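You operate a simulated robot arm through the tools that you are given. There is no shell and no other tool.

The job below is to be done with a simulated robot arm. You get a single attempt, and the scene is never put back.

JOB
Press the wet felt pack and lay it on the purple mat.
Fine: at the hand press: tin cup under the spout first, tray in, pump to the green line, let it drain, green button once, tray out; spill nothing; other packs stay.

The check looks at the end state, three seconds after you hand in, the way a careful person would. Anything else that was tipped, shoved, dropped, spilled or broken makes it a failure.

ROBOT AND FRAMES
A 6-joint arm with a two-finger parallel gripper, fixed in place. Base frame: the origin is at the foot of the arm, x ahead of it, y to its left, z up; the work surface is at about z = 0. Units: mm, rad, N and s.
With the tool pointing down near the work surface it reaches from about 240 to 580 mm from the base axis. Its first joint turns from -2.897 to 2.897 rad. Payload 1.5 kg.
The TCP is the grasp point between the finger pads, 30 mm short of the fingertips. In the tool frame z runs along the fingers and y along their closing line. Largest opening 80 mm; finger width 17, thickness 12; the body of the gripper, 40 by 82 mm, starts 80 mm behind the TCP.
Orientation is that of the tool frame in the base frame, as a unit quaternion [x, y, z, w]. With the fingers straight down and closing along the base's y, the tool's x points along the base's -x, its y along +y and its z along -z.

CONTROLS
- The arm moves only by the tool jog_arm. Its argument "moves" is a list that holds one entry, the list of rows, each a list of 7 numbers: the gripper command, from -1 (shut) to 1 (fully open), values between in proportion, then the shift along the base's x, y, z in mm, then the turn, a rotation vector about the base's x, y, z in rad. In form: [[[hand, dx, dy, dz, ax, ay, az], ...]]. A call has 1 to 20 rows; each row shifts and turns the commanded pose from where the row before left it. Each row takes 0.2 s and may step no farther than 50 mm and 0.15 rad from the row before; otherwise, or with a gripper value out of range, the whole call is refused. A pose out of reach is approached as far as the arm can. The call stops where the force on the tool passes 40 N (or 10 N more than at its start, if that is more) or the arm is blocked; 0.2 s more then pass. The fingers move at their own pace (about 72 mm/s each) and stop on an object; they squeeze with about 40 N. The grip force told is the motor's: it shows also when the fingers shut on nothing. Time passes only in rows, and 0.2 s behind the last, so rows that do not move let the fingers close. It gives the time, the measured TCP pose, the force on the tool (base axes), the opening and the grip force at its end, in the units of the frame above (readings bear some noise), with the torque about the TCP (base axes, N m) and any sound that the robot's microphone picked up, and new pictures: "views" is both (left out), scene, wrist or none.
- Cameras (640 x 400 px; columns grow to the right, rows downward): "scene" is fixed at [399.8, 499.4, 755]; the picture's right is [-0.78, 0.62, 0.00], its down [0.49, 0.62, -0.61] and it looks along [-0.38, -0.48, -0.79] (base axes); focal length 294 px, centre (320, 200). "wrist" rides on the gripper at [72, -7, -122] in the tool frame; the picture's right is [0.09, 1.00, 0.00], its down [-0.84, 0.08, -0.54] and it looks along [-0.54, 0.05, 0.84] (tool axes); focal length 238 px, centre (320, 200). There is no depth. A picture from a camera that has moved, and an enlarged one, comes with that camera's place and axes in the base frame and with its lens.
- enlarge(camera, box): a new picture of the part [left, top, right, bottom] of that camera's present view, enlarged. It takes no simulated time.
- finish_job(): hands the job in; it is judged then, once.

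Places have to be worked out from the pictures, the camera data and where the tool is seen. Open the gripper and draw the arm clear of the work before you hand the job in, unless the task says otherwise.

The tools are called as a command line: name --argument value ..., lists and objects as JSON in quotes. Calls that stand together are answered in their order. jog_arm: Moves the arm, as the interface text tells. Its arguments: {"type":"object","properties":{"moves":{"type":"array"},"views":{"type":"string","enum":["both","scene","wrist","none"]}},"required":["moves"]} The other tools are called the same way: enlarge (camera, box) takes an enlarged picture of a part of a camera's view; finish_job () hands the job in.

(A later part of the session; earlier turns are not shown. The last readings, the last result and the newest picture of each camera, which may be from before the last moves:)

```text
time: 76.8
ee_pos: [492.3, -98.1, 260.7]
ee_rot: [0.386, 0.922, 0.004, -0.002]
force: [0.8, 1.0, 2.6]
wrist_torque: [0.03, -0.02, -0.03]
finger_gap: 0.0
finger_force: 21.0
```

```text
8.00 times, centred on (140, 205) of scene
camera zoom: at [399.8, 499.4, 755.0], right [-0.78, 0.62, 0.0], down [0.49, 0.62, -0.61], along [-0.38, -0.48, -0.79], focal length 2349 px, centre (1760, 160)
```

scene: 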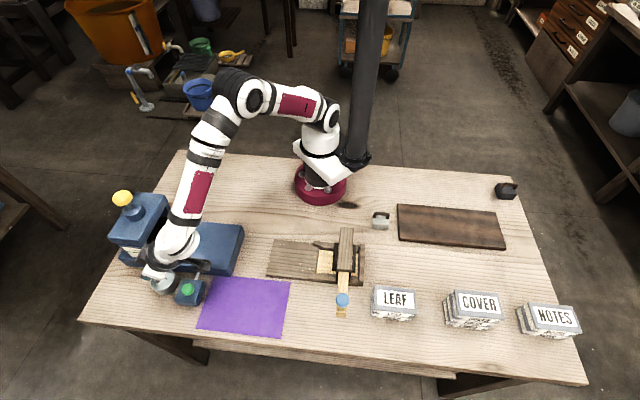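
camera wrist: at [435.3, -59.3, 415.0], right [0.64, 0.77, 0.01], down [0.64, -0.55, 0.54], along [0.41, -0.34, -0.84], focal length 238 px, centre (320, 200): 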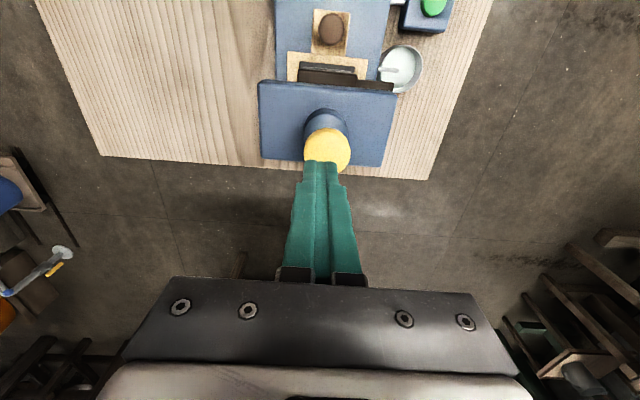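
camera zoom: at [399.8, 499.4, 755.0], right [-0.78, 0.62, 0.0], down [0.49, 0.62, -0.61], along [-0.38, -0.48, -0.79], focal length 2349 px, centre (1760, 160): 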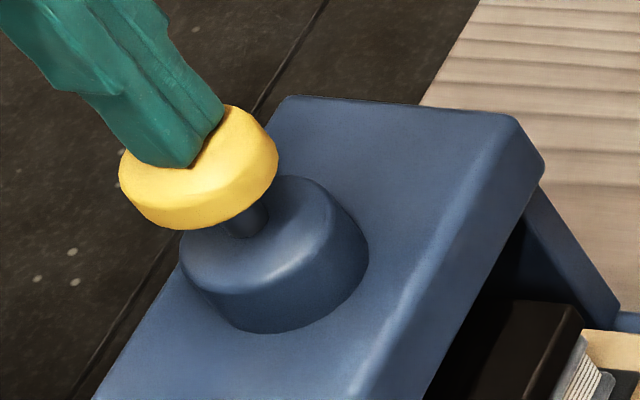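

The pointer moved about 6 px, which with the parallax puts it on the line's centre (within half a millimetre). I lift off now and take the side view again while it drains.

jog_arm --moves '[[[-1, 0, 0, 5, 0, 0, 0], [-1, 0, 0, 10, 0, 0, 0], [-1, 0, 0, 25, 0, 0, 0], [-1, 11, 31, 10, 0, 0, 0], [-1, 11, 31, 0, 0, 0, 0], [-1, 10, 32, 0, 0, 0, 0], [-1, 9, 34, -10, 0, 0, 0], [-1, 0, 0, -30, 0, 0, 0], [-1, 0, 0, -30, -0.1, -0.1, 0], [-1, 0, 0, -30, -0.1, -0.1, 0], [-1, 0, 0, -35, -0.1, -0.1, 0], [-1, 0, 0, -35, -0.1, -0.1, 0], [-1, 0, 0, -25, -0.08, -0.08, 0], [-1, 0, 0, 0, 0, 0, 0]]]' --views "wrist"

enlarge --camera "wrist" --box '[246, 185, 270, 225]'

enlarge --camera "wrist" --box '[200, 0, 380, 130]'

```text
time: 79.8
ee_pos: [531.9, 30.0, 115.2]
ee_rot: [0.362, 0.872, -0.123, 0.306]
force: [0.3, 0.1, -0.2]
wrist_torque: [0.0, 0.01, 0.01]
finger_gap: 0.0
finger_force: 21.4
camera wrist: at [434.2, 116.5, 165.8], right [0.65, 0.76, -0.05], down [0.28, -0.17, 0.95], along [0.71, -0.63, -0.32], focal length 238 px, centre (320, 200)
```

wrist: 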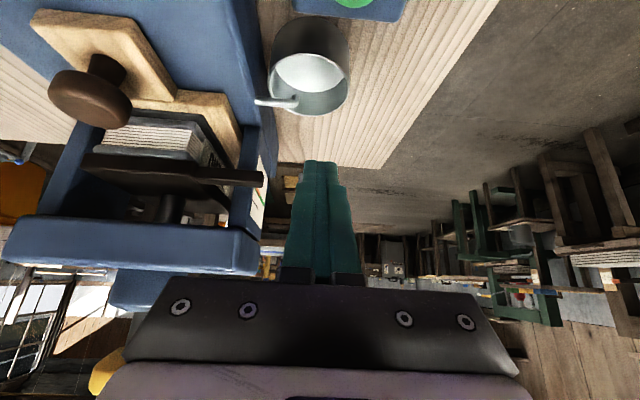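

```text
10.00 times, centred on (258, 205) of wrist
camera zoom: at [434.2, 116.5, 165.8], right [0.65, 0.76, -0.05], down [0.28, -0.17, 0.95], along [0.71, -0.63, -0.32], focal length 2384 px, centre (940, 150)
```

zoom: 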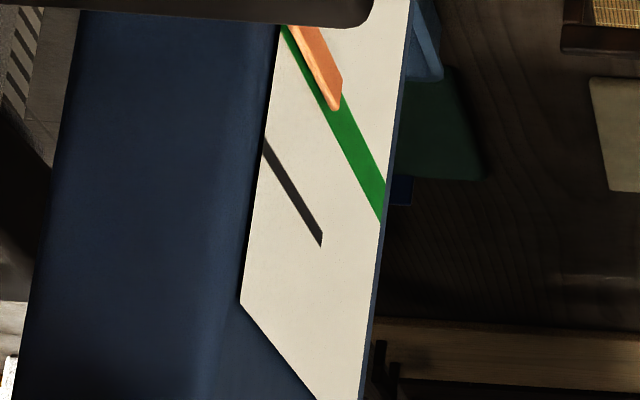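

```text
3.08 times, centred on (290, 65) of wrist
camera zoom: at [434.2, 116.5, 165.8], right [0.65, 0.76, -0.05], down [0.28, -0.17, 0.95], along [0.71, -0.63, -0.32], focal length 733 px, centre (412, 615)
```

zoom: 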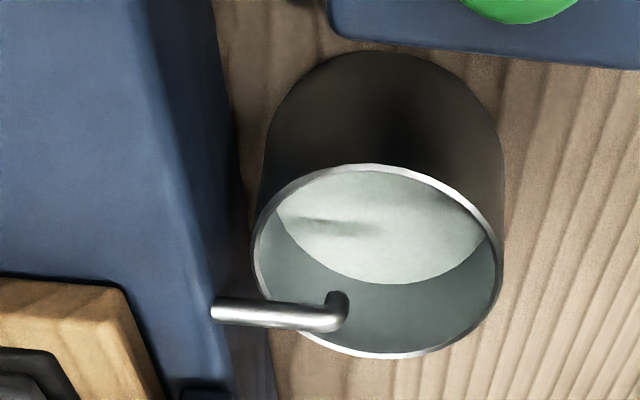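

The pointer is now centred on the green line within a few tenths of a millimetre, and the stream has ended. I straighten the hand and move above the green button, which also gives more draining time.

jog_arm --moves '[[[-1, 0, 0, 20, 0, 0, 0], [-1, 0, 0, 20, 0.1, 0.1, 0], [-1, 0, 0, 10, 0.1, 0.1, 0], [-1, 0, 0, 0, 0.1, 0.1, 0], [-1, 0, 0, 0, 0.1, 0.1, 0], [-1, 0, 0, 0, 0.08, 0.08, 0], [-1, -23, 26, 0, 0, 0, 0], [-1, -23, 26, 0, 0, 0, 0], [-1, 0, 0, 0, 0, 0, 0], [-1, 0, 0, 0, 0, 0, 0], [-1, 0, 0, 0, 0, 0, 0], [-1, 0, 0, 0, 0, 0, 0], [-1, 0, 0, 0, 0, 0, 0], [-1, 0, 0, 0, 0, 0, 0], [-1, 0, 0, 0, 0, 0, 0], [-1, 0, 0, 0, 0, 0, 0]]]'

enlarge --camera "wrist" --box '[220, 60, 420, 260]'

enlarge --camera "scene" --box '[110, 220, 230, 320]'

```text
time: 83.2
ee_pos: [488.1, 80.5, 163.8]
ee_rot: [0.385, 0.923, 0.003, -0.002]
force: [0.0, -0.8, 0.3]
wrist_torque: [0.01, -0.01, 0.02]
finger_gap: 0.1
finger_force: 21.3
camera wrist: at [432.7, 124.4, 286.4], right [0.64, 0.77, 0.01], down [0.64, -0.55, 0.54], along [0.41, -0.34, -0.84], focal length 238 px, centre (320, 200)
```

scene: 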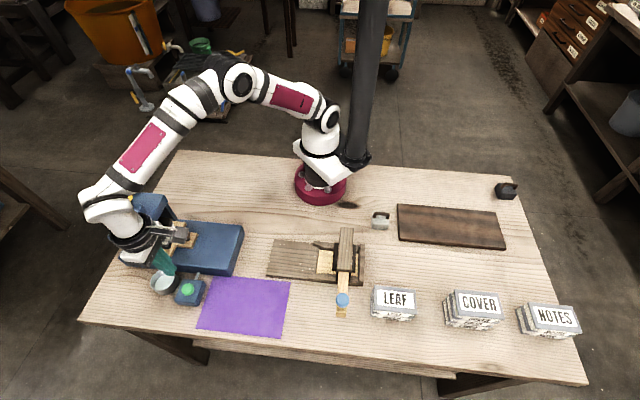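
wrist: 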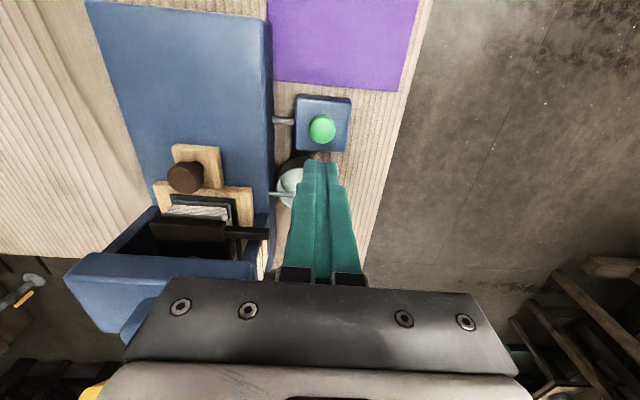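

```text
2.00 times, centred on (320, 160) of wrist
camera zoom: at [432.7, 124.4, 286.4], right [0.64, 0.77, 0.01], down [0.64, -0.55, 0.54], along [0.41, -0.34, -0.84], focal length 477 px, centre (320, 280)
```

zoom: 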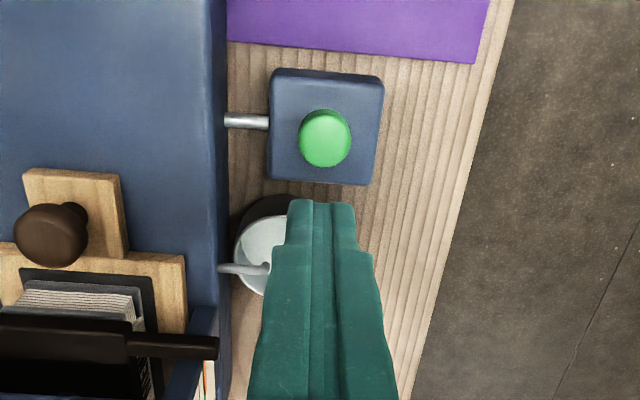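

```text
4.00 times, centred on (170, 270) of scene
camera zoom: at [399.8, 499.4, 755.0], right [-0.78, 0.62, 0.0], down [0.49, 0.62, -0.61], along [-0.38, -0.48, -0.79], focal length 1174 px, centre (920, -80)
```

zoom: 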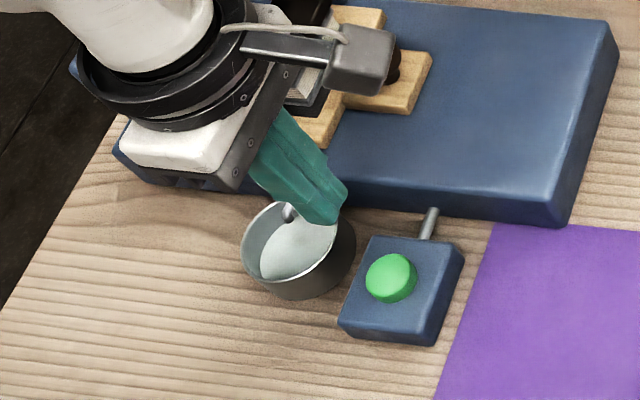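

The button's top is at about (488, 84, 45) by both views, and dripping has stopped. I come down just above it.

jog_arm --moves '[[[-1, 0, 3, -25, 0, 0, 0], [-1, 0, 0, -25, 0, 0, 0], [-1, 0, 0, -20, 0, 0, 0], [-1, 0, 0, -9, 0, 0, 0], [-1, 0, 0, 0, 0, 0, 0]]]' --views "wrist"

enlarge --camera "wrist" --box '[220, 100, 420, 260]'

enlarge --camera "scene" --box '[130, 240, 230, 320]'

```text
time: 84.4
ee_pos: [487.6, 85.4, 85.8]
ee_rot: [0.384, 0.923, 0.003, -0.002]
force: [0.2, 0.2, -0.1]
wrist_torque: [0.01, 0.04, 0.0]
finger_gap: 0.0
finger_force: 21.6
camera wrist: at [431.9, 128.2, 208.0], right [0.64, 0.77, 0.01], down [0.64, -0.55, 0.54], along [0.41, -0.34, -0.84], focal length 238 px, centre (320, 200)
```

wrist: 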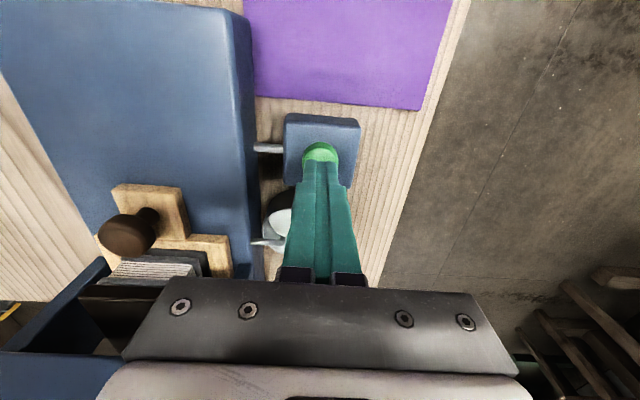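

```text
2.50 times, centred on (320, 180) of wrist
camera zoom: at [431.9, 128.2, 208.0], right [0.64, 0.77, 0.01], down [0.64, -0.55, 0.54], along [0.41, -0.34, -0.84], focal length 596 px, centre (320, 250)
```

zoom: 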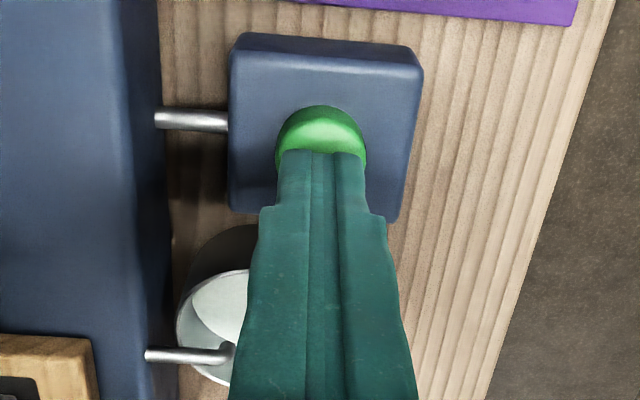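

```text
5.00 times, centred on (180, 280) of scene
camera zoom: at [399.8, 499.4, 755.0], right [-0.78, 0.62, 0.0], down [0.49, 0.62, -0.61], along [-0.38, -0.48, -0.79], focal length 1468 px, centre (1020, -200)
```

zoom: 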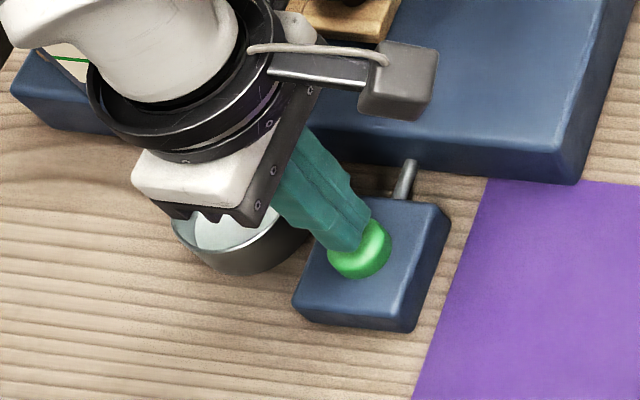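

The fingertips are over the button and about 10 mm above it, perhaps 3 mm too far along +p. I correct that and press down slowly until it gives.

jog_arm --moves '[[[-1, -2, 2, -4, 0, 0, 0], [-1, 0, 0, -3, 0, 0, 0], [-1, 0, 0, -2, 0, 0, 0], [-1, 0, 0, -2, 0, 0, 0], [-1, 0, 0, -1, 0, 0, 0]]]' --views "none"

```text
time: 85.6
ee_pos: [485.1, 87.0, 73.7]
ee_rot: [0.385, 0.923, 0.005, -0.002]
force: [-0.1, -0.6, 0.0]
wrist_torque: [0.04, -0.01, 0.02]
finger_gap: 0.0
finger_force: 22.0
```

No contact yet at z≈73.7. I keep going down in 1 mm steps.

jog_arm --moves '[[[-1, 0, 0, -1, 0, 0, 0], [-1, 0, 0, -1, 0, 0, 0], [-1, 0, 0, -1, 0, 0, 0]]]' --views "none"

enlarge --camera "scene" --box '[130, 240, 230, 320]'

```text
time: 86.4
ee_pos: [485.2, 87.0, 71.6]
ee_rot: [0.385, 0.923, 0.003, -0.003]
force: [0.4, -1.2, 1.9]
wrist_torque: [-0.03, -0.01, -0.02]
finger_gap: 0.1
finger_force: 21.3
heard: click
```

```text
5.00 times, centred on (180, 280) of scene
camera zoom: at [399.8, 499.4, 755.0], right [-0.78, 0.62, 0.0], down [0.49, 0.62, -0.61], along [-0.38, -0.48, -0.79], focal length 1468 px, centre (1020, -200)
```

zoom: 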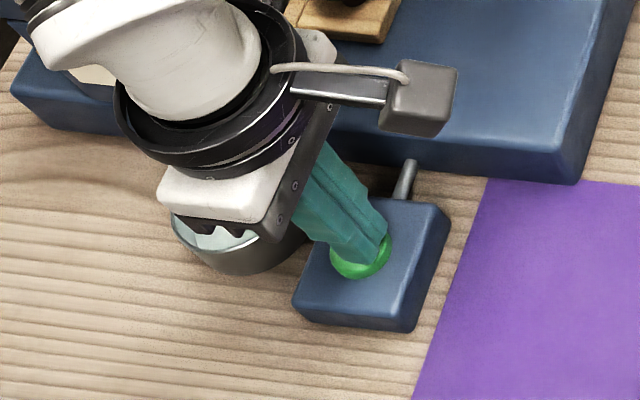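

A click was heard, so the button has been pressed once. I lift straight off and look at the platen and gauge.

jog_arm --moves '[[[-1, 0, 0, 15, 0, 0, 0], [-1, 0, 0, 40, 0, 0, 0], [-1, 0, 0, 45, 0, 0, 0], [-1, -30, 0, 40, 0, 0, 0], [-1, -40, 0, 20, 0, 0, 0], [-1, -40, 0, 0, 0, 0, 0], [-1, -40, 0, 0, 0, 0, 0], [-1, 0, 0, 0, 0, 0, 0]]]'

enlarge --camera "scene" --box '[100, 180, 230, 310]'

enlarge --camera "scene" --box '[125, 235, 165, 265]'

```text
time: 88.2
ee_pos: [334.8, 85.4, 229.5]
ee_rot: [0.385, 0.923, 0.004, -0.002]
force: [-0.5, -0.7, -0.9]
wrist_torque: [-0.02, -0.01, 0.0]
finger_gap: 0.0
finger_force: 21.0
camera wrist: at [279.6, 130.0, 351.9], right [0.64, 0.77, 0.01], down [0.64, -0.55, 0.54], along [0.41, -0.34, -0.84], focal length 238 px, centre (320, 200)
```

scene: 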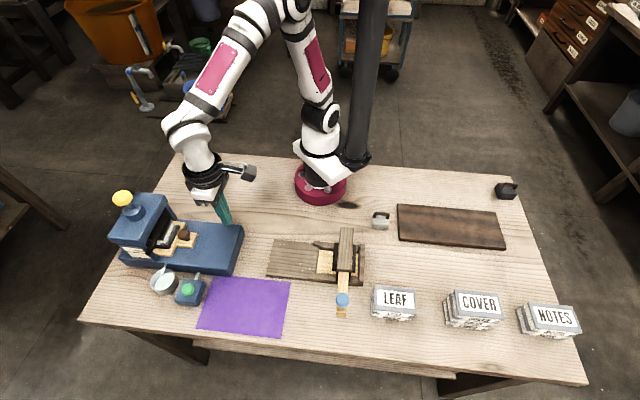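
wrist: 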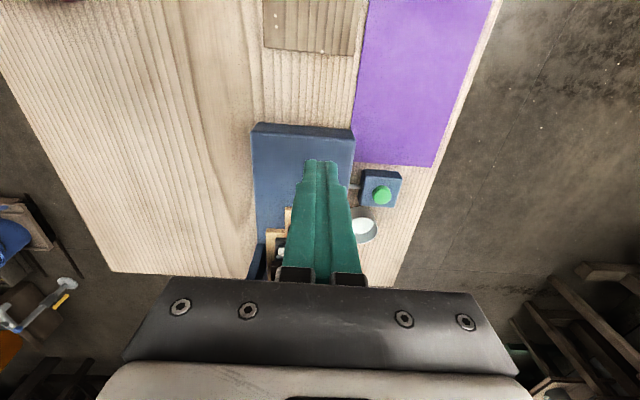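

```text
3.08 times, centred on (165, 245) of scene
camera zoom: at [399.8, 499.4, 755.0], right [-0.78, 0.62, 0.0], down [0.49, 0.62, -0.61], along [-0.38, -0.48, -0.79], focal length 903 px, centre (797, 62)
```

zoom: 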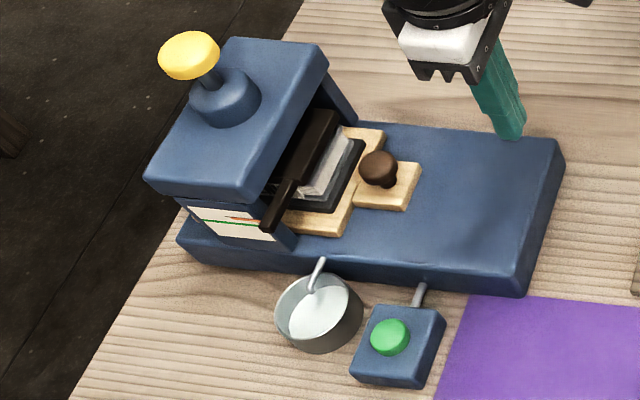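

```text
13.33 times, centred on (145, 250) of scene
camera zoom: at [399.8, 499.4, 755.0], right [-0.78, 0.62, 0.0], down [0.49, 0.62, -0.61], along [-0.38, -0.48, -0.79], focal length 3915 px, centre (2653, -467)
```

zoom: 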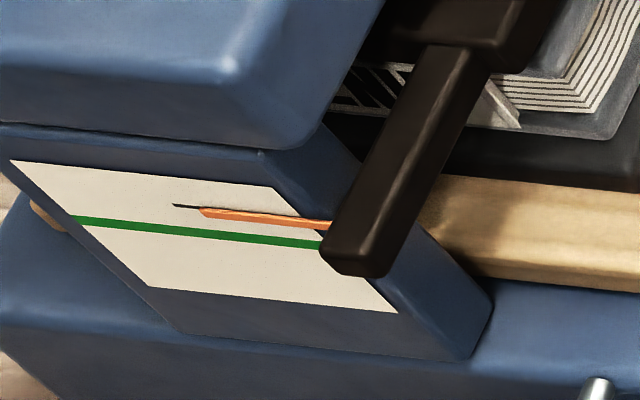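

The platen has sprung back up (pointer at the black start mark), and the pack now looks light grey, i.e. pressed. I move above the tray knob, now near (432, -36), with open fingers.

jog_arm --moves '[[[0.5, 24, -30, -8, 0, 0, 0], [0.5, 24, -30, -8, 0, 0, 0], [0.5, 24, -30, -8, 0, 0, 0], [0.5, 25, -31, -5, 0, 0, 0], [0.5, 0, 0, 0, 0, 0, 0]]]'

enlarge --camera "wrist" --box '[220, 60, 420, 280]'

enlarge --camera "scene" --box '[100, 180, 230, 310]'

```text
time: 89.4
ee_pos: [432.3, -34.0, 202.6]
ee_rot: [0.385, 0.923, 0.004, -0.003]
force: [0.2, -0.7, 0.1]
wrist_torque: [0.03, -0.02, -0.01]
finger_gap: 60.1
finger_force: 0.0
camera wrist: at [377.2, 10.1, 324.1], right [0.64, 0.77, 0.01], down [0.64, -0.55, 0.54], along [0.41, -0.34, -0.84], focal length 238 px, centre (320, 200)
```

scene: 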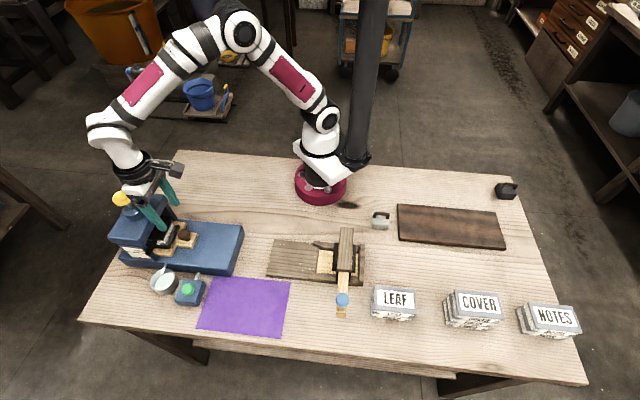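
wrist: 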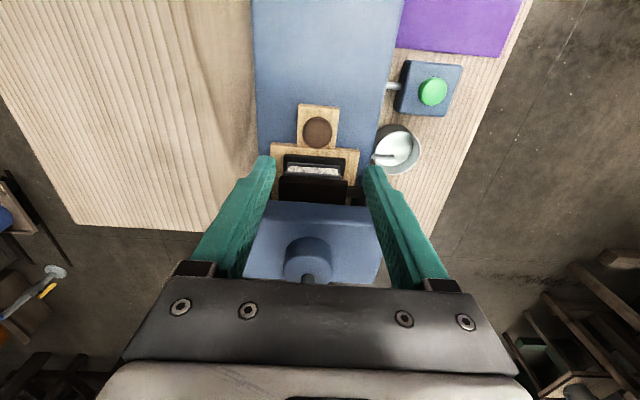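

```text
1.82 times, centred on (320, 170) of wrist
camera zoom: at [377.2, 10.1, 324.1], right [0.64, 0.77, 0.01], down [0.64, -0.55, 0.54], along [0.41, -0.34, -0.84], focal length 433 px, centre (320, 254)
```

zoom: 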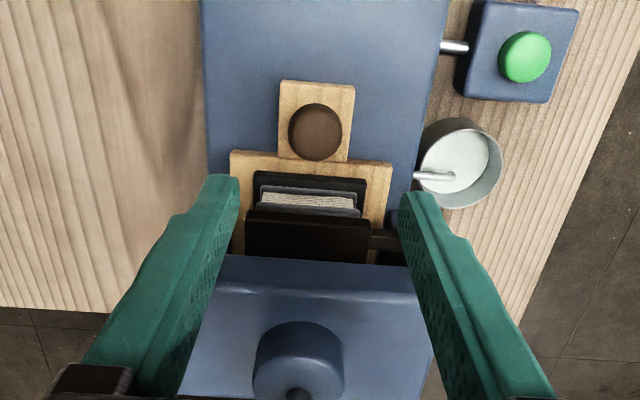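

```text
3.08 times, centred on (165, 245) of scene
camera zoom: at [399.8, 499.4, 755.0], right [-0.78, 0.62, 0.0], down [0.49, 0.62, -0.61], along [-0.38, -0.48, -0.79], focal length 903 px, centre (797, 62)
```

zoom: 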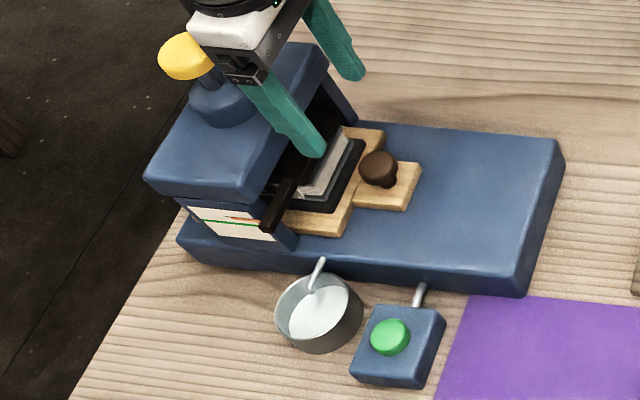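

The knob is directly below (within 2 mm). I lower around it so the fingertips stay above the handle plate at z≈70.

jog_arm --moves '[[[0.5, -0.4, -1.8, -30, 0, 0, 0], [0.5, 0, 0, -35, 0, 0, 0], [0.5, 0, 0, -25, 0, 0, 0], [0.5, 0, 0, -12, 0, 0, 0], [0.5, 0, 0, 0, 0, 0, 0]]]'

enlarge --camera "wrist" --box '[220, 80, 420, 280]'

enlarge --camera "scene" --box '[120, 190, 230, 290]'

```text
time: 90.6
ee_pos: [432.6, -36.5, 99.4]
ee_rot: [0.386, 0.923, 0.005, -0.003]
force: [-0.6, 0.2, 0.2]
wrist_torque: [0.01, -0.02, 0.0]
finger_gap: 59.9
finger_force: 0.0
camera wrist: at [376.9, 7.4, 221.6], right [0.64, 0.77, 0.01], down [0.64, -0.55, 0.54], along [0.41, -0.34, -0.84], focal length 238 px, centre (320, 200)
```

scene: 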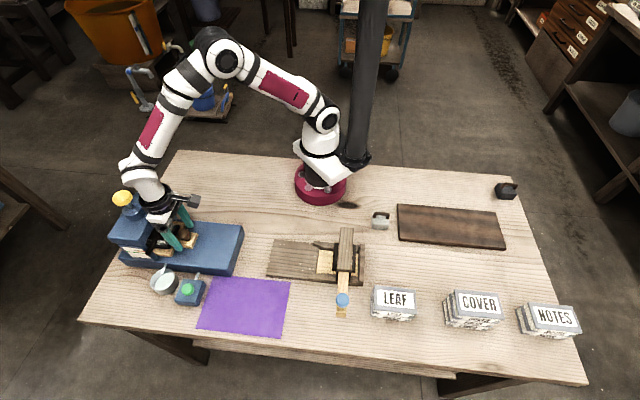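
wrist: 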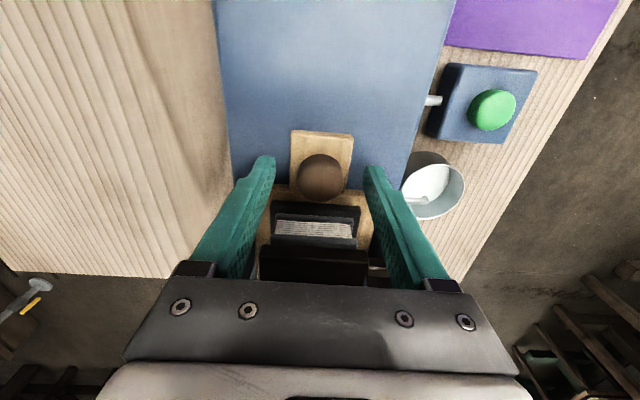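

```text
2.00 times, centred on (320, 180) of wrist
camera zoom: at [376.9, 7.4, 221.6], right [0.64, 0.77, 0.01], down [0.64, -0.55, 0.54], along [0.41, -0.34, -0.84], focal length 477 px, centre (320, 240)
```

zoom: 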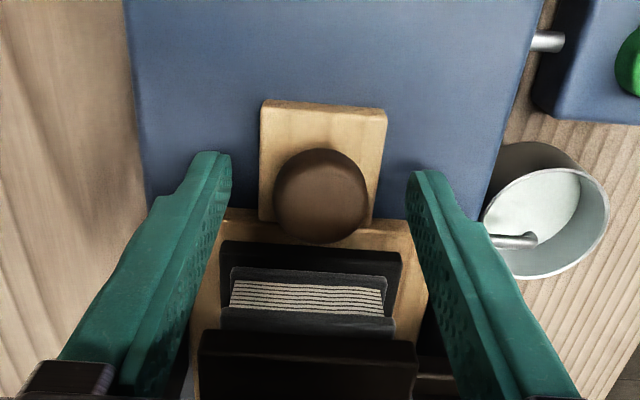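

```text
4.00 times, centred on (175, 240) of scene
camera zoom: at [399.8, 499.4, 755.0], right [-0.78, 0.62, 0.0], down [0.49, 0.62, -0.61], along [-0.38, -0.48, -0.79], focal length 1174 px, centre (900, 40)
```

zoom: 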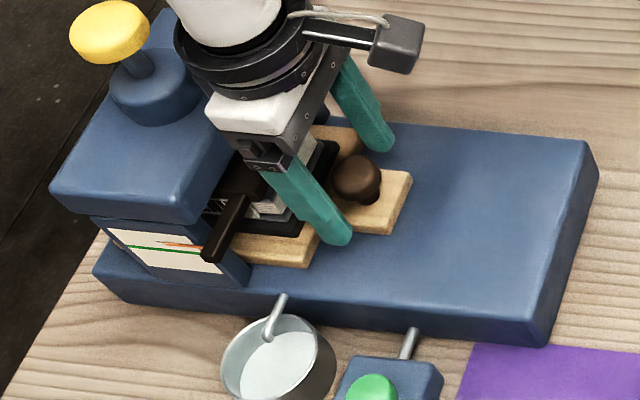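

The knob is centred between the fingers with equal gaps. I close on it.

jog_arm --moves '[[[0.2, 0, 0, 0, 0, 0, 0], [0, 0, 0, 0, 0, 0, 0], [-0.3, 0, 0, 0, 0, 0, 0], [-0.3, 0, 0, 0, 0, 0, 0]]]' --views "wrist"

```text
time: 91.6
ee_pos: [431.9, -36.6, 98.8]
ee_rot: [0.385, 0.923, 0.004, -0.002]
force: [-0.9, -1.4, 0.7]
wrist_torque: [-0.02, 0.03, -0.02]
finger_gap: 29.5
finger_force: 39.1
camera wrist: at [376.9, 7.3, 221.8], right [0.64, 0.77, 0.01], down [0.64, -0.55, 0.54], along [0.41, -0.34, -0.84], focal length 238 px, centre (320, 200)
```

wrist: 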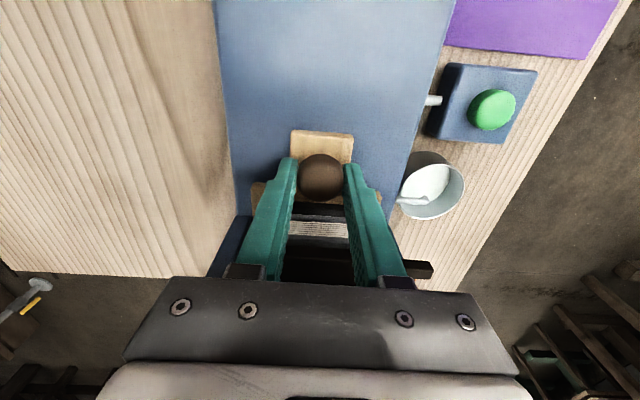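

The knob is held (29.5 mm, 39 N) with hardly any side load. I draw the tray out slowly along -p.

jog_arm --moves '[[[-0.3, -1, 1, 0, 0, 0, 0], [-0.3, -1.5, 1.5, 0, 0, 0, 0], [-0.3, -1.5, 1.5, 0, 0, 0, 0], [-0.3, -1.5, 1.5, 0, 0, 0, 0], [-0.3, -1.5, 1.5, 0, 0, 0, 0], [-0.3, -1.5, 1.5, 0, 0, 0, 0]]]' --views "wrist"

```text
time: 93.0
ee_pos: [422.7, -27.0, 100.0]
ee_rot: [0.385, 0.923, 0.003, -0.002]
force: [-3.1, -3.9, 10.7]
wrist_torque: [-0.64, -0.54, 0.07]
finger_gap: 29.5
finger_force: 39.6
camera wrist: at [368.1, 16.2, 221.7], right [0.64, 0.77, 0.01], down [0.64, -0.55, 0.54], along [0.41, -0.34, -0.84], focal length 238 px, centre (320, 200)
```

wrist: 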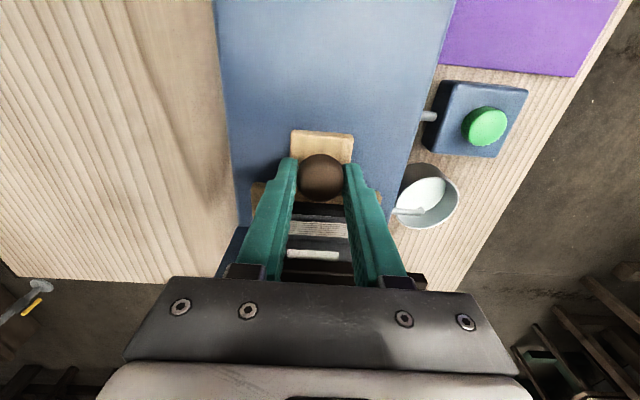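

The tray comes out; loads stay small (10 N vertical). I relieve that by 0.5 mm and continue.

jog_arm --moves '[[[-0.3, -0.3, -0.3, 0.6, 0, 0, 0], [-0.3, -1.5, 1.5, 0, 0, 0, 0], [-0.3, -1.5, 1.5, 0, 0, 0, 0], [-0.3, -1.5, 1.5, 0, 0, 0, 0], [-0.3, -1.5, 1.5, 0, 0, 0, 0], [-0.3, -1.5, 1.5, 0, 0, 0, 0], [-0.3, -1.5, 1.5, 0, 0, 0, 0], [-0.3, -1.5, 1.5, 0, 0, 0, 0], [-0.3, -1.5, 1.5, 0, 0, 0, 0], [-0.3, -1.5, 1.5, 0, 0, 0, 0], [-0.3, -1.5, 1.5, 0, 0, 0, 0]]]' --views "scene"

```text
time: 94.2
ee_pos: [418.5, -22.5, 100.3]
ee_rot: [0.384, 0.923, 0.004, -0.003]
force: [1.2, 3.1, -3.3]
wrist_torque: [0.14, 0.09, -0.07]
finger_gap: 29.2
finger_force: 39.6
stopped in row 5: the force on the tool passed its limit at 42 N (the readings are from after the stop); the commanded pose is now the measured one
```

scene: 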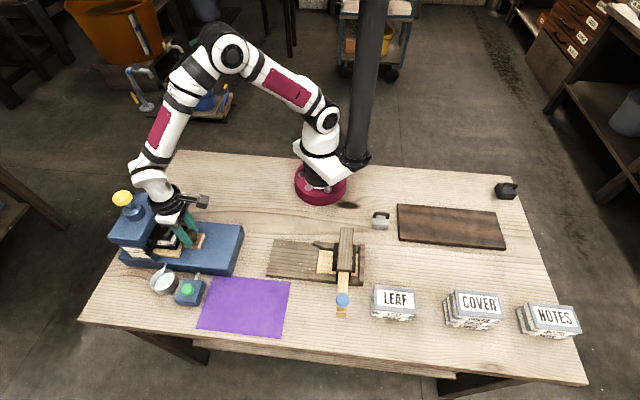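

A force spike stopped the pull again, so the rigid grip binds the guided tray after some 20 mm. I release and re-grip to clear the built-up strain, then pull more slowly.

jog_arm --moves '[[[0.0, 0, 0, 0, 0, 0, 0], [0.0, 0, 0, 0, 0, 0, 0], [-0.3, 0, 0, 0, 0, 0, 0], [-0.3, 0, 0, 0, 0, 0, 0], [-0.3, -0.7, 0.7, 0, 0, 0, 0], [-0.3, -0.7, 0.7, 0, 0, 0, 0], [-0.3, -0.7, 0.7, 0, 0, 0, 0], [-0.3, -0.7, 0.7, 0, 0, 0, 0], [-0.3, -0.7, 0.7, 0, 0, 0, 0], [-0.3, -0.7, 0.7, 0, 0, 0, 0], [-0.3, -0.7, 0.7, 0, 0, 0, 0], [-0.3, -0.7, 0.7, 0, 0, 0, 0]]]' --views "none"

```text
time: 96.8
ee_pos: [412.8, -17.9, 99.7]
ee_rot: [0.385, 0.923, 0.004, -0.004]
force: [4.4, 5.4, -11.3]
wrist_torque: [0.24, 0.14, 0.1]
finger_gap: 29.4
finger_force: 38.9
```

That moved 8 mm without binding. I repeat with a fresh grip and slow steps.

jog_arm --moves '[[[0.0, 0, 0, 0, 0, 0, 0], [0.0, 0, 0, 0, 0, 0, 0], [-0.3, 0, 0, 0, 0, 0, 0], [-0.3, 0, 0, 0, 0, 0, 0], [-0.3, -0.8, 0.8, 0, 0, 0, 0], [-0.3, -0.8, 0.8, 0, 0, 0, 0], [-0.3, -0.8, 0.8, 0, 0, 0, 0], [-0.3, -0.8, 0.8, 0, 0, 0, 0], [-0.3, -0.8, 0.8, 0, 0, 0, 0], [-0.3, -0.8, 0.8, 0, 0, 0, 0], [-0.3, -0.8, 0.8, 0, 0, 0, 0], [-0.3, -0.8, 0.8, 0, 0, 0, 0], [-0.3, -0.8, 0.8, 0, 0, 0, 0], [-0.3, -0.8, 0.8, 0, 0, 0, 0], [-0.3, -0.8, 0.8, 0, 0, 0, 0], [-0.3, -0.8, 0.8, 0, 0, 0, 0]]]' --views "scene"

enlarge --camera "scene" --box '[110, 190, 240, 290]'

```text
time: 100.2
ee_pos: [402.9, -7.7, 100.6]
ee_rot: [0.385, 0.923, 0.004, -0.002]
force: [13.7, 13.1, 7.6]
wrist_torque: [0.21, -0.19, -0.07]
finger_gap: 29.5
finger_force: 38.7
```

scene: 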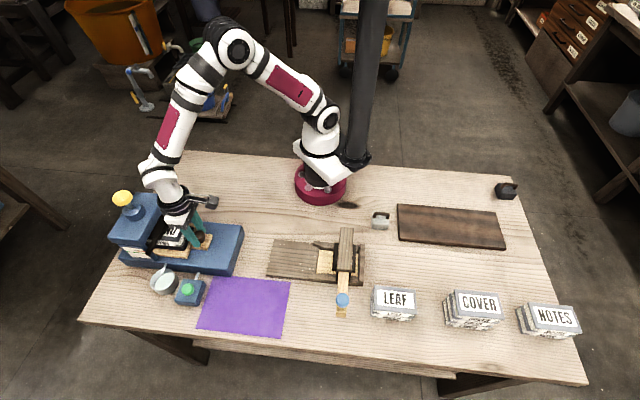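

```text
4.00 times, centred on (175, 240) of scene
camera zoom: at [399.8, 499.4, 755.0], right [-0.78, 0.62, 0.0], down [0.49, 0.62, -0.61], along [-0.38, -0.48, -0.79], focal length 1174 px, centre (900, 40)
```

zoom: 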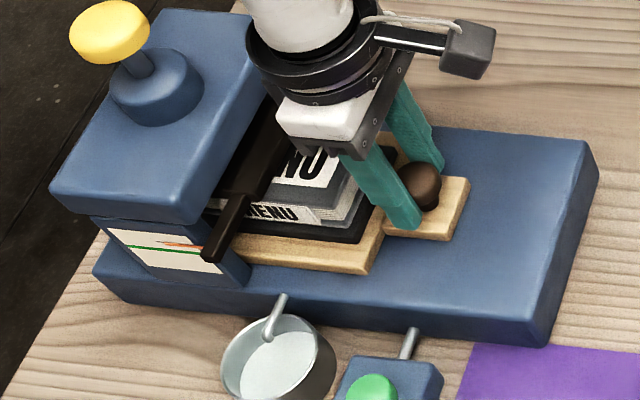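

The tray is about a third out and moving well; a 19 N side load tells me to shift about 1.3 mm toward +q. I re-grip and continue.

jog_arm --moves '[[[0.0, 0, 0, 0, 0, 0, 0], [0.0, 0.9, 0.9, -0.4, 0, 0, 0], [-0.3, 0, 0, 0, 0, 0, 0], [-0.3, 0, 0, 0, 0, 0, 0], [-0.3, -0.8, 0.8, 0, 0, 0, 0], [-0.3, -0.8, 0.8, 0, 0, 0, 0], [-0.3, -0.8, 0.8, 0, 0, 0, 0], [-0.3, -0.8, 0.8, 0, 0, 0, 0], [-0.3, -0.8, 0.8, 0, 0, 0, 0], [-0.3, -0.8, 0.8, 0, 0, 0, 0], [-0.3, -0.8, 0.8, 0, 0, 0, 0], [-0.3, -0.8, 0.8, 0, 0, 0, 0], [-0.3, -0.8, 0.8, 0, 0, 0, 0], [-0.3, -0.8, 0.8, 0, 0, 0, 0], [-0.3, -0.8, 0.8, 0, 0, 0, 0], [-0.3, -0.8, 0.8, 0, 0, 0, 0], [-0.3, -0.8, 0.8, 0, 0, 0, 0], [-0.3, -0.8, 0.8, 0, 0, 0, 0]]]' --views "none"

```text
time: 104.0
ee_pos: [392.6, 5.4, 99.9]
ee_rot: [0.385, 0.923, 0.004, -0.004]
force: [-2.9, -4.3, -2.4]
wrist_torque: [-0.08, 0.03, 0.03]
finger_gap: 32.6
finger_force: 2.5
```

The finger reading changed (gap 32.6, low force), so I look before continuing.

jog_arm --moves '[[[-0.3, 0, 0, 0, 0, 0, 0], [-0.3, 0, 0, 0, 0, 0, 0]]]'

enlarge --camera "wrist" --box '[220, 80, 420, 280]'

enlarge --camera "scene" --box '[110, 190, 240, 290]'

```text
time: 104.6
ee_pos: [392.2, 4.8, 101.1]
ee_rot: [0.385, 0.923, 0.004, -0.003]
force: [-3.9, -3.2, -2.3]
wrist_torque: [-0.01, 0.08, -0.01]
finger_gap: 32.3
finger_force: 2.1
camera wrist: at [337.0, 48.8, 221.6], right [0.64, 0.77, 0.01], down [0.65, -0.55, 0.54], along [0.41, -0.34, -0.84], focal length 238 px, centre (320, 200)
```

scene: 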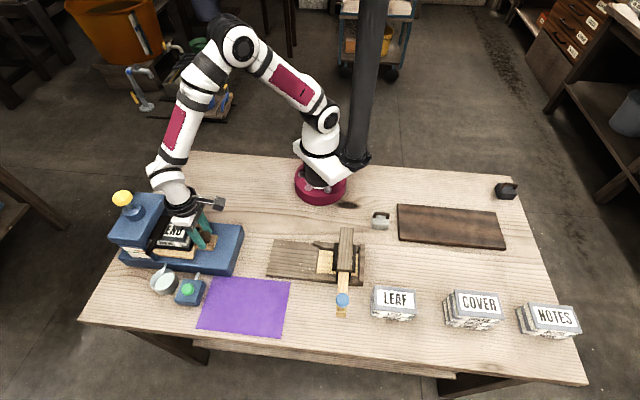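
wrist: 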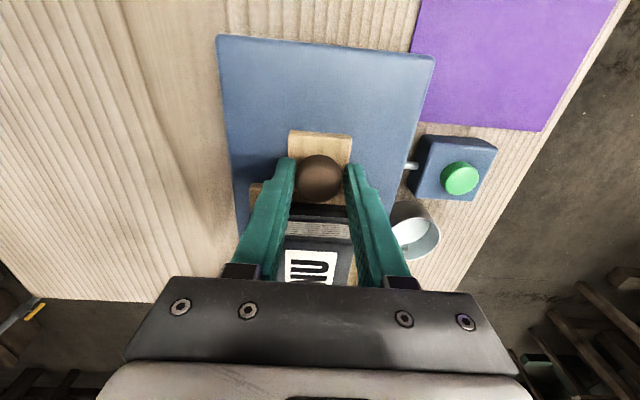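

```text
2.00 times, centred on (320, 180) of wrist
camera zoom: at [337.0, 48.8, 221.6], right [0.64, 0.77, 0.01], down [0.65, -0.55, 0.54], along [0.41, -0.34, -0.84], focal length 477 px, centre (320, 240)
```

zoom: 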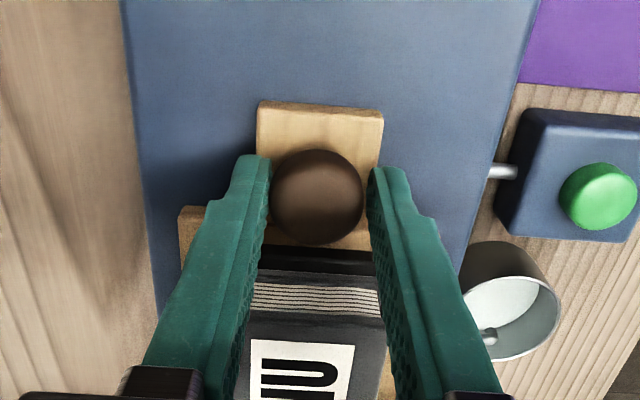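

```text
4.00 times, centred on (175, 240) of scene
camera zoom: at [399.8, 499.4, 755.0], right [-0.78, 0.62, 0.0], down [0.49, 0.62, -0.61], along [-0.38, -0.48, -0.79], focal length 1174 px, centre (900, 40)
```

zoom: 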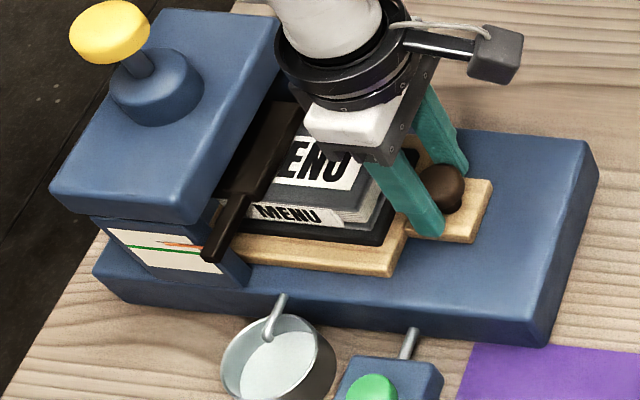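

The knob is still between the fingers and the tray has followed. I reopen and close again with a firmer command, then read the grip.

jog_arm --moves '[[[0.0, 0, 0, 0, 0, 0, 0], [0.0, -0.3, -0.3, -0.4, 0, 0, 0], [-0.4, 0, 0, 0, 0, 0, 0], [-0.4, 0, 0, 0, 0, 0, 0], [-0.4, 0, 0, 0, 0, 0, 0]]]' --views "none"

```text
time: 105.8
ee_pos: [391.6, 3.8, 99.1]
ee_rot: [0.386, 0.923, 0.003, -0.003]
force: [-11.3, -11.6, 7.3]
wrist_torque: [-0.22, 0.13, 0.02]
finger_gap: 29.3
finger_force: 39.1
```

Good grip again, with a 16 N side load toward -q. I correct by about 0.9 mm and keep pulling slowly.

jog_arm --moves '[[[-0.4, -0.65, -0.65, 0, 0, 0, 0], [-0.4, -0.8, 0.8, 0, 0, 0, 0], [-0.4, -0.8, 0.8, 0, 0, 0, 0], [-0.4, -0.8, 0.8, 0, 0, 0, 0], [-0.4, -0.8, 0.8, 0, 0, 0, 0], [-0.4, -0.8, 0.8, 0, 0, 0, 0], [-0.4, -0.8, 0.8, 0, 0, 0, 0], [-0.4, -0.8, 0.8, 0, 0, 0, 0], [-0.4, -0.8, 0.8, 0, 0, 0, 0], [-0.4, -0.8, 0.8, 0, 0, 0, 0], [-0.4, -0.8, 0.8, 0, 0, 0, 0]]]' --views "none"

```text
time: 108.2
ee_pos: [383.1, 12.3, 99.5]
ee_rot: [0.385, 0.923, 0.004, -0.003]
force: [11.9, 10.8, -4.9]
wrist_torque: [0.08, -0.3, 0.05]
finger_gap: 29.2
finger_force: 39.5
```

The side load swung to +16 N, so the axis drifts slightly; I correct by half a millimetre and add a tiny +q trend to the pull.

jog_arm --moves '[[[-0.4, 0.35, 0.35, 0, 0, 0, 0], [-0.4, -0.77, 0.83, 0, 0, 0, 0], [-0.4, -0.77, 0.83, 0, 0, 0, 0], [-0.4, -0.77, 0.83, 0, 0, 0, 0], [-0.4, -0.77, 0.83, 0, 0, 0, 0], [-0.4, -0.77, 0.83, 0, 0, 0, 0], [-0.4, -0.77, 0.83, 0, 0, 0, 0], [-0.4, -0.77, 0.83, 0, 0, 0, 0], [-0.4, -0.77, 0.83, 0, 0, 0, 0], [-0.4, -0.77, 0.83, 0, 0, 0, 0], [-0.4, -0.77, 0.83, 0, 0, 0, 0], [-0.4, -0.77, 0.83, 0, 0, 0, 0], [-0.4, -0.77, 0.83, 0, 0, 0, 0]]]' --views "none"

```text
time: 111.0
ee_pos: [373.5, 21.8, 99.4]
ee_rot: [0.385, 0.923, 0.004, -0.002]
force: [-2.2, -3.7, 23.9]
wrist_torque: [-0.09, -0.05, -0.09]
finger_gap: 29.4
finger_force: 39.1
```

Side load is small now, vertical 24 N: I raise about 0.9 mm and continue.

jog_arm --moves '[[[-0.4, 0, 0, 0.9, 0, 0, 0], [-0.4, -0.8, 0.8, 0, 0, 0, 0], [-0.4, -0.8, 0.8, 0, 0, 0, 0], [-0.4, -0.8, 0.8, 0, 0, 0, 0], [-0.4, -0.8, 0.8, 0, 0, 0, 0], [-0.4, -0.8, 0.8, 0, 0, 0, 0], [-0.4, -0.8, 0.8, 0, 0, 0, 0], [-0.4, -0.8, 0.8, 0, 0, 0, 0], [-0.4, -0.8, 0.8, 0, 0, 0, 0], [-0.4, -0.8, 0.8, 0, 0, 0, 0], [-0.4, -0.8, 0.8, 0, 0, 0, 0], [-0.4, -0.8, 0.8, 0, 0, 0, 0], [-0.4, -0.8, 0.8, 0, 0, 0, 0]]]' --views "scene"

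enlarge --camera "scene" --box '[110, 190, 240, 290]'

```text
time: 112.8
ee_pos: [367.6, 27.5, 99.6]
ee_rot: [0.385, 0.923, 0.004, -0.004]
force: [2.1, 3.2, -5.2]
wrist_torque: [0.05, -0.08, -0.03]
finger_gap: 29.4
finger_force: 39.2
stopped in row 9: the force on the tool passed its limit at 42 N (the readings are from after the stop); the commanded pose is now the measured one
```

scene: 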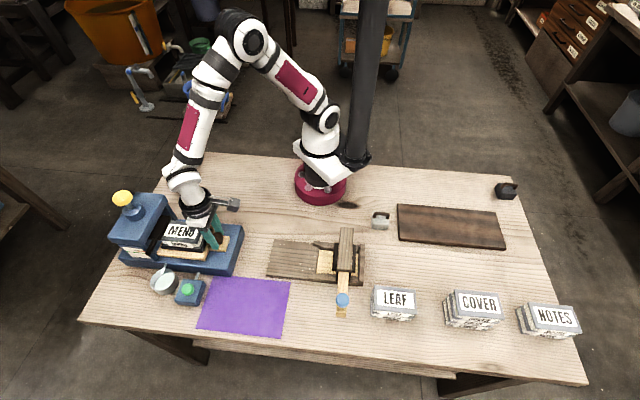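

```text
4.00 times, centred on (175, 240) of scene
camera zoom: at [399.8, 499.4, 755.0], right [-0.78, 0.62, 0.0], down [0.49, 0.62, -0.61], along [-0.38, -0.48, -0.79], focal length 1174 px, centre (900, 40)
```

zoom: 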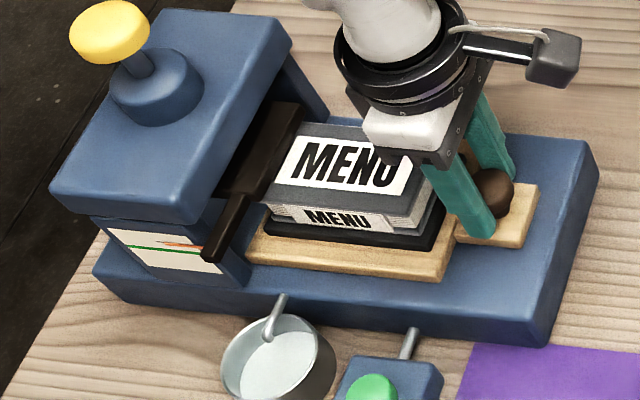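

The pack is nearly clear of the platen now. I re-grip and continue the last 40 mm in slow steps.

jog_arm --moves '[[[0.0, 0, 0, 0, 0, 0, 0], [0.0, 0, 0, 0, 0, 0, 0], [-0.4, 0, 0, 0, 0, 0, 0], [-0.4, 0, 0, 0, 0, 0, 0], [-0.4, -0.8, 0.8, 0, 0, 0, 0], [-0.4, -0.8, 0.8, 0, 0, 0, 0], [-0.4, -0.8, 0.8, 0, 0, 0, 0], [-0.4, -0.8, 0.8, 0, 0, 0, 0], [-0.4, -0.8, 0.8, 0, 0, 0, 0], [-0.4, -0.8, 0.8, 0, 0, 0, 0], [-0.4, -0.8, 0.8, 0, 0, 0, 0], [-0.4, -0.8, 0.8, 0, 0, 0, 0], [-0.4, -0.8, 0.8, 0, 0, 0, 0], [-0.4, -0.8, 0.8, 0, 0, 0, 0]]]' --views "none"

```text
time: 115.8
ee_pos: [360.9, 35.1, 99.9]
ee_rot: [0.384, 0.923, 0.004, -0.003]
force: [13.7, 13.0, -6.2]
wrist_torque: [0.42, -0.05, -0.16]
finger_gap: 29.3
finger_force: 38.9
```

Moving well with a +q side load again. I re-grip with a 0.7 mm correction and continue.

jog_arm --moves '[[[0.0, 0, 0, 0, 0, 0, 0], [0.0, 0.5, 0.5, 0, 0, 0, 0], [-0.4, 0, 0, 0, 0, 0, 0], [-0.4, 0, 0, 0, 0, 0, 0], [-0.4, -0.77, 0.83, 0, 0, 0, 0], [-0.4, -0.77, 0.83, 0, 0, 0, 0], [-0.4, -0.77, 0.83, 0, 0, 0, 0], [-0.4, -0.77, 0.83, 0, 0, 0, 0], [-0.4, -0.77, 0.83, 0, 0, 0, 0], [-0.4, -0.77, 0.83, 0, 0, 0, 0], [-0.4, -0.77, 0.83, 0, 0, 0, 0], [-0.4, -0.77, 0.83, 0, 0, 0, 0], [-0.4, -0.77, 0.83, 0, 0, 0, 0], [-0.4, -0.77, 0.83, 0, 0, 0, 0], [-0.4, -0.77, 0.83, 0, 0, 0, 0], [-0.4, -0.77, 0.83, 0, 0, 0, 0]]]' --views "none"

```text
time: 119.2
ee_pos: [350.3, 45.9, 99.3]
ee_rot: [0.385, 0.923, 0.004, -0.005]
force: [-22.0, -23.0, 23.8]
wrist_torque: [-0.38, 0.33, 0.09]
finger_gap: 29.4
finger_force: 38.4
```

Side load is now -32 N and vertical 24 N; I re-grip with -1 mm in q and +0.8 mm in z, then pull the last 14 mm.

jog_arm --moves '[[[0.0, 0, 0, 0, 0, 0, 0], [0.0, -0.7, -0.7, 0.8, 0, 0, 0], [-0.4, 0, 0, 0, 0, 0, 0], [-0.4, 0, 0, 0, 0, 0, 0], [-0.4, -0.8, 0.8, 0, 0, 0, 0], [-0.4, -0.8, 0.8, 0, 0, 0, 0], [-0.4, -0.8, 0.8, 0, 0, 0, 0], [-0.4, -0.8, 0.8, 0, 0, 0, 0], [-0.4, -0.8, 0.8, 0, 0, 0, 0], [-0.4, -0.8, 0.8, 0, 0, 0, 0], [-0.4, -0.8, 0.8, 0, 0, 0, 0], [-0.4, -0.8, 0.8, 0, 0, 0, 0], [-0.4, -0.8, 0.8, 0, 0, 0, 0], [-0.4, -0.8, 0.8, 0, 0, 0, 0], [-0.4, -0.8, 0.8, 0, 0, 0, 0]]]' --views "both"

enlarge --camera "scene" --box '[100, 180, 260, 310]'

```text
time: 122.4
ee_pos: [341.9, 55.0, 99.9]
ee_rot: [0.385, 0.923, 0.003, -0.005]
force: [7.2, 6.8, -34.1]
wrist_torque: [-0.08, -0.3, 0.01]
finger_gap: 29.5
finger_force: 38.4
camera wrist: at [287.0, 97.2, 222.2], right [0.64, 0.77, 0.0], down [0.65, -0.54, 0.53], along [0.41, -0.34, -0.85], focal length 238 px, centre (320, 200)
```

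scene: 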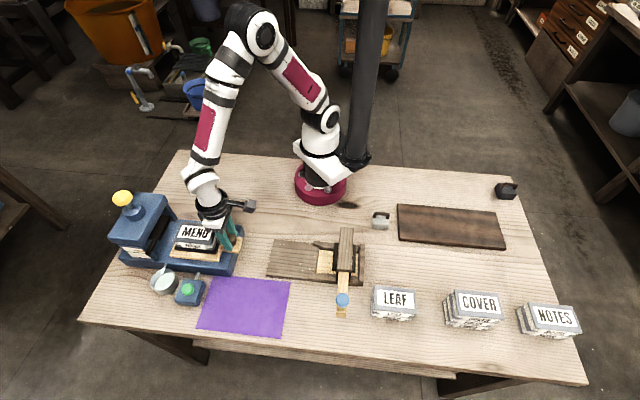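
wrist: 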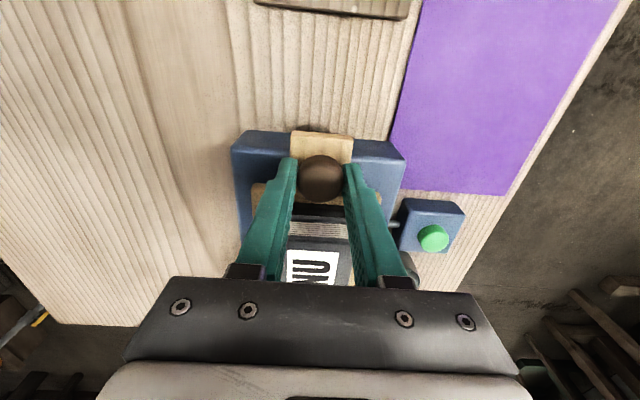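

```text
3.08 times, centred on (180, 245) of scene
camera zoom: at [399.8, 499.4, 755.0], right [-0.78, 0.62, 0.0], down [0.49, 0.62, -0.61], along [-0.38, -0.48, -0.79], focal length 903 px, centre (751, 62)
```

zoom: 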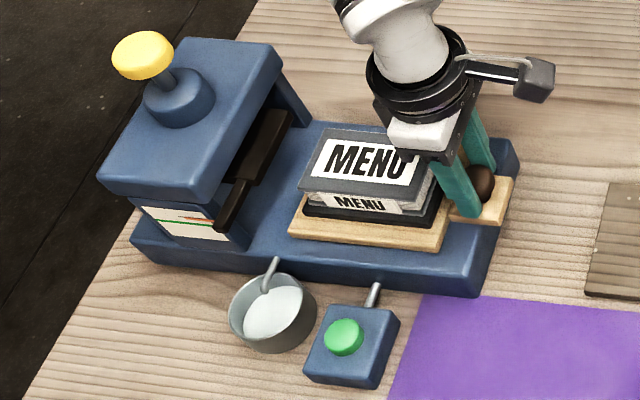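

The tray is nearly all the way out (about 6 mm short of its start), but I am now lifting with 34 N. I release, lower 0.8 mm, re-grip, and pull the last few millimetres.

jog_arm --moves '[[[-0.4, 0, 0, -0.5, 0, 0, 0], [0.0, 0, 0, -0.3, 0, 0, 0], [0.0, 0.2, 0.2, 0, 0, 0, 0], [-0.4, 0, 0, 0, 0, 0, 0], [-0.4, 0, 0, 0, 0, 0, 0], [-0.4, -0.7, 0.7, 0, 0, 0, 0], [-0.4, -0.7, 0.7, 0, 0, 0, 0], [-0.4, -0.7, 0.7, 0, 0, 0, 0], [-0.4, -0.7, 0.7, 0, 0, 0, 0], [-0.4, -0.7, 0.7, 0, 0, 0, 0], [-0.4, -0.7, 0.7, 0, 0, 0, 0]]]' --views "none"

enlarge --camera "scene" --box '[100, 180, 260, 310]'

```text
time: 124.8
ee_pos: [337.4, 58.0, 98.9]
ee_rot: [0.385, 0.923, 0.003, -0.003]
force: [-8.8, -9.4, 23.0]
wrist_torque: [0.03, 0.41, -0.04]
finger_gap: 29.4
finger_force: 38.7
```

```text
3.08 times, centred on (180, 245) of scene
camera zoom: at [399.8, 499.4, 755.0], right [-0.78, 0.62, 0.0], down [0.49, 0.62, -0.61], along [-0.38, -0.48, -0.79], focal length 903 px, centre (751, 62)
```

zoom: 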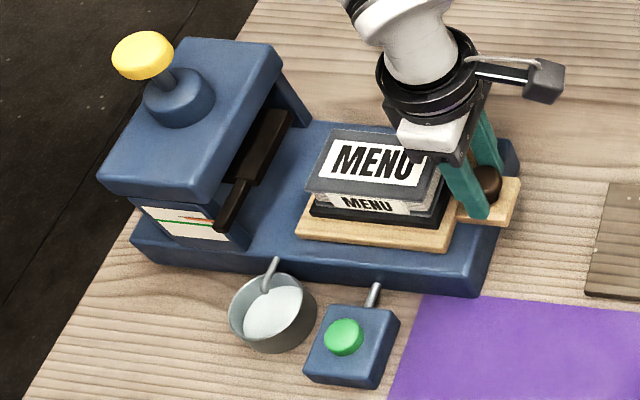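

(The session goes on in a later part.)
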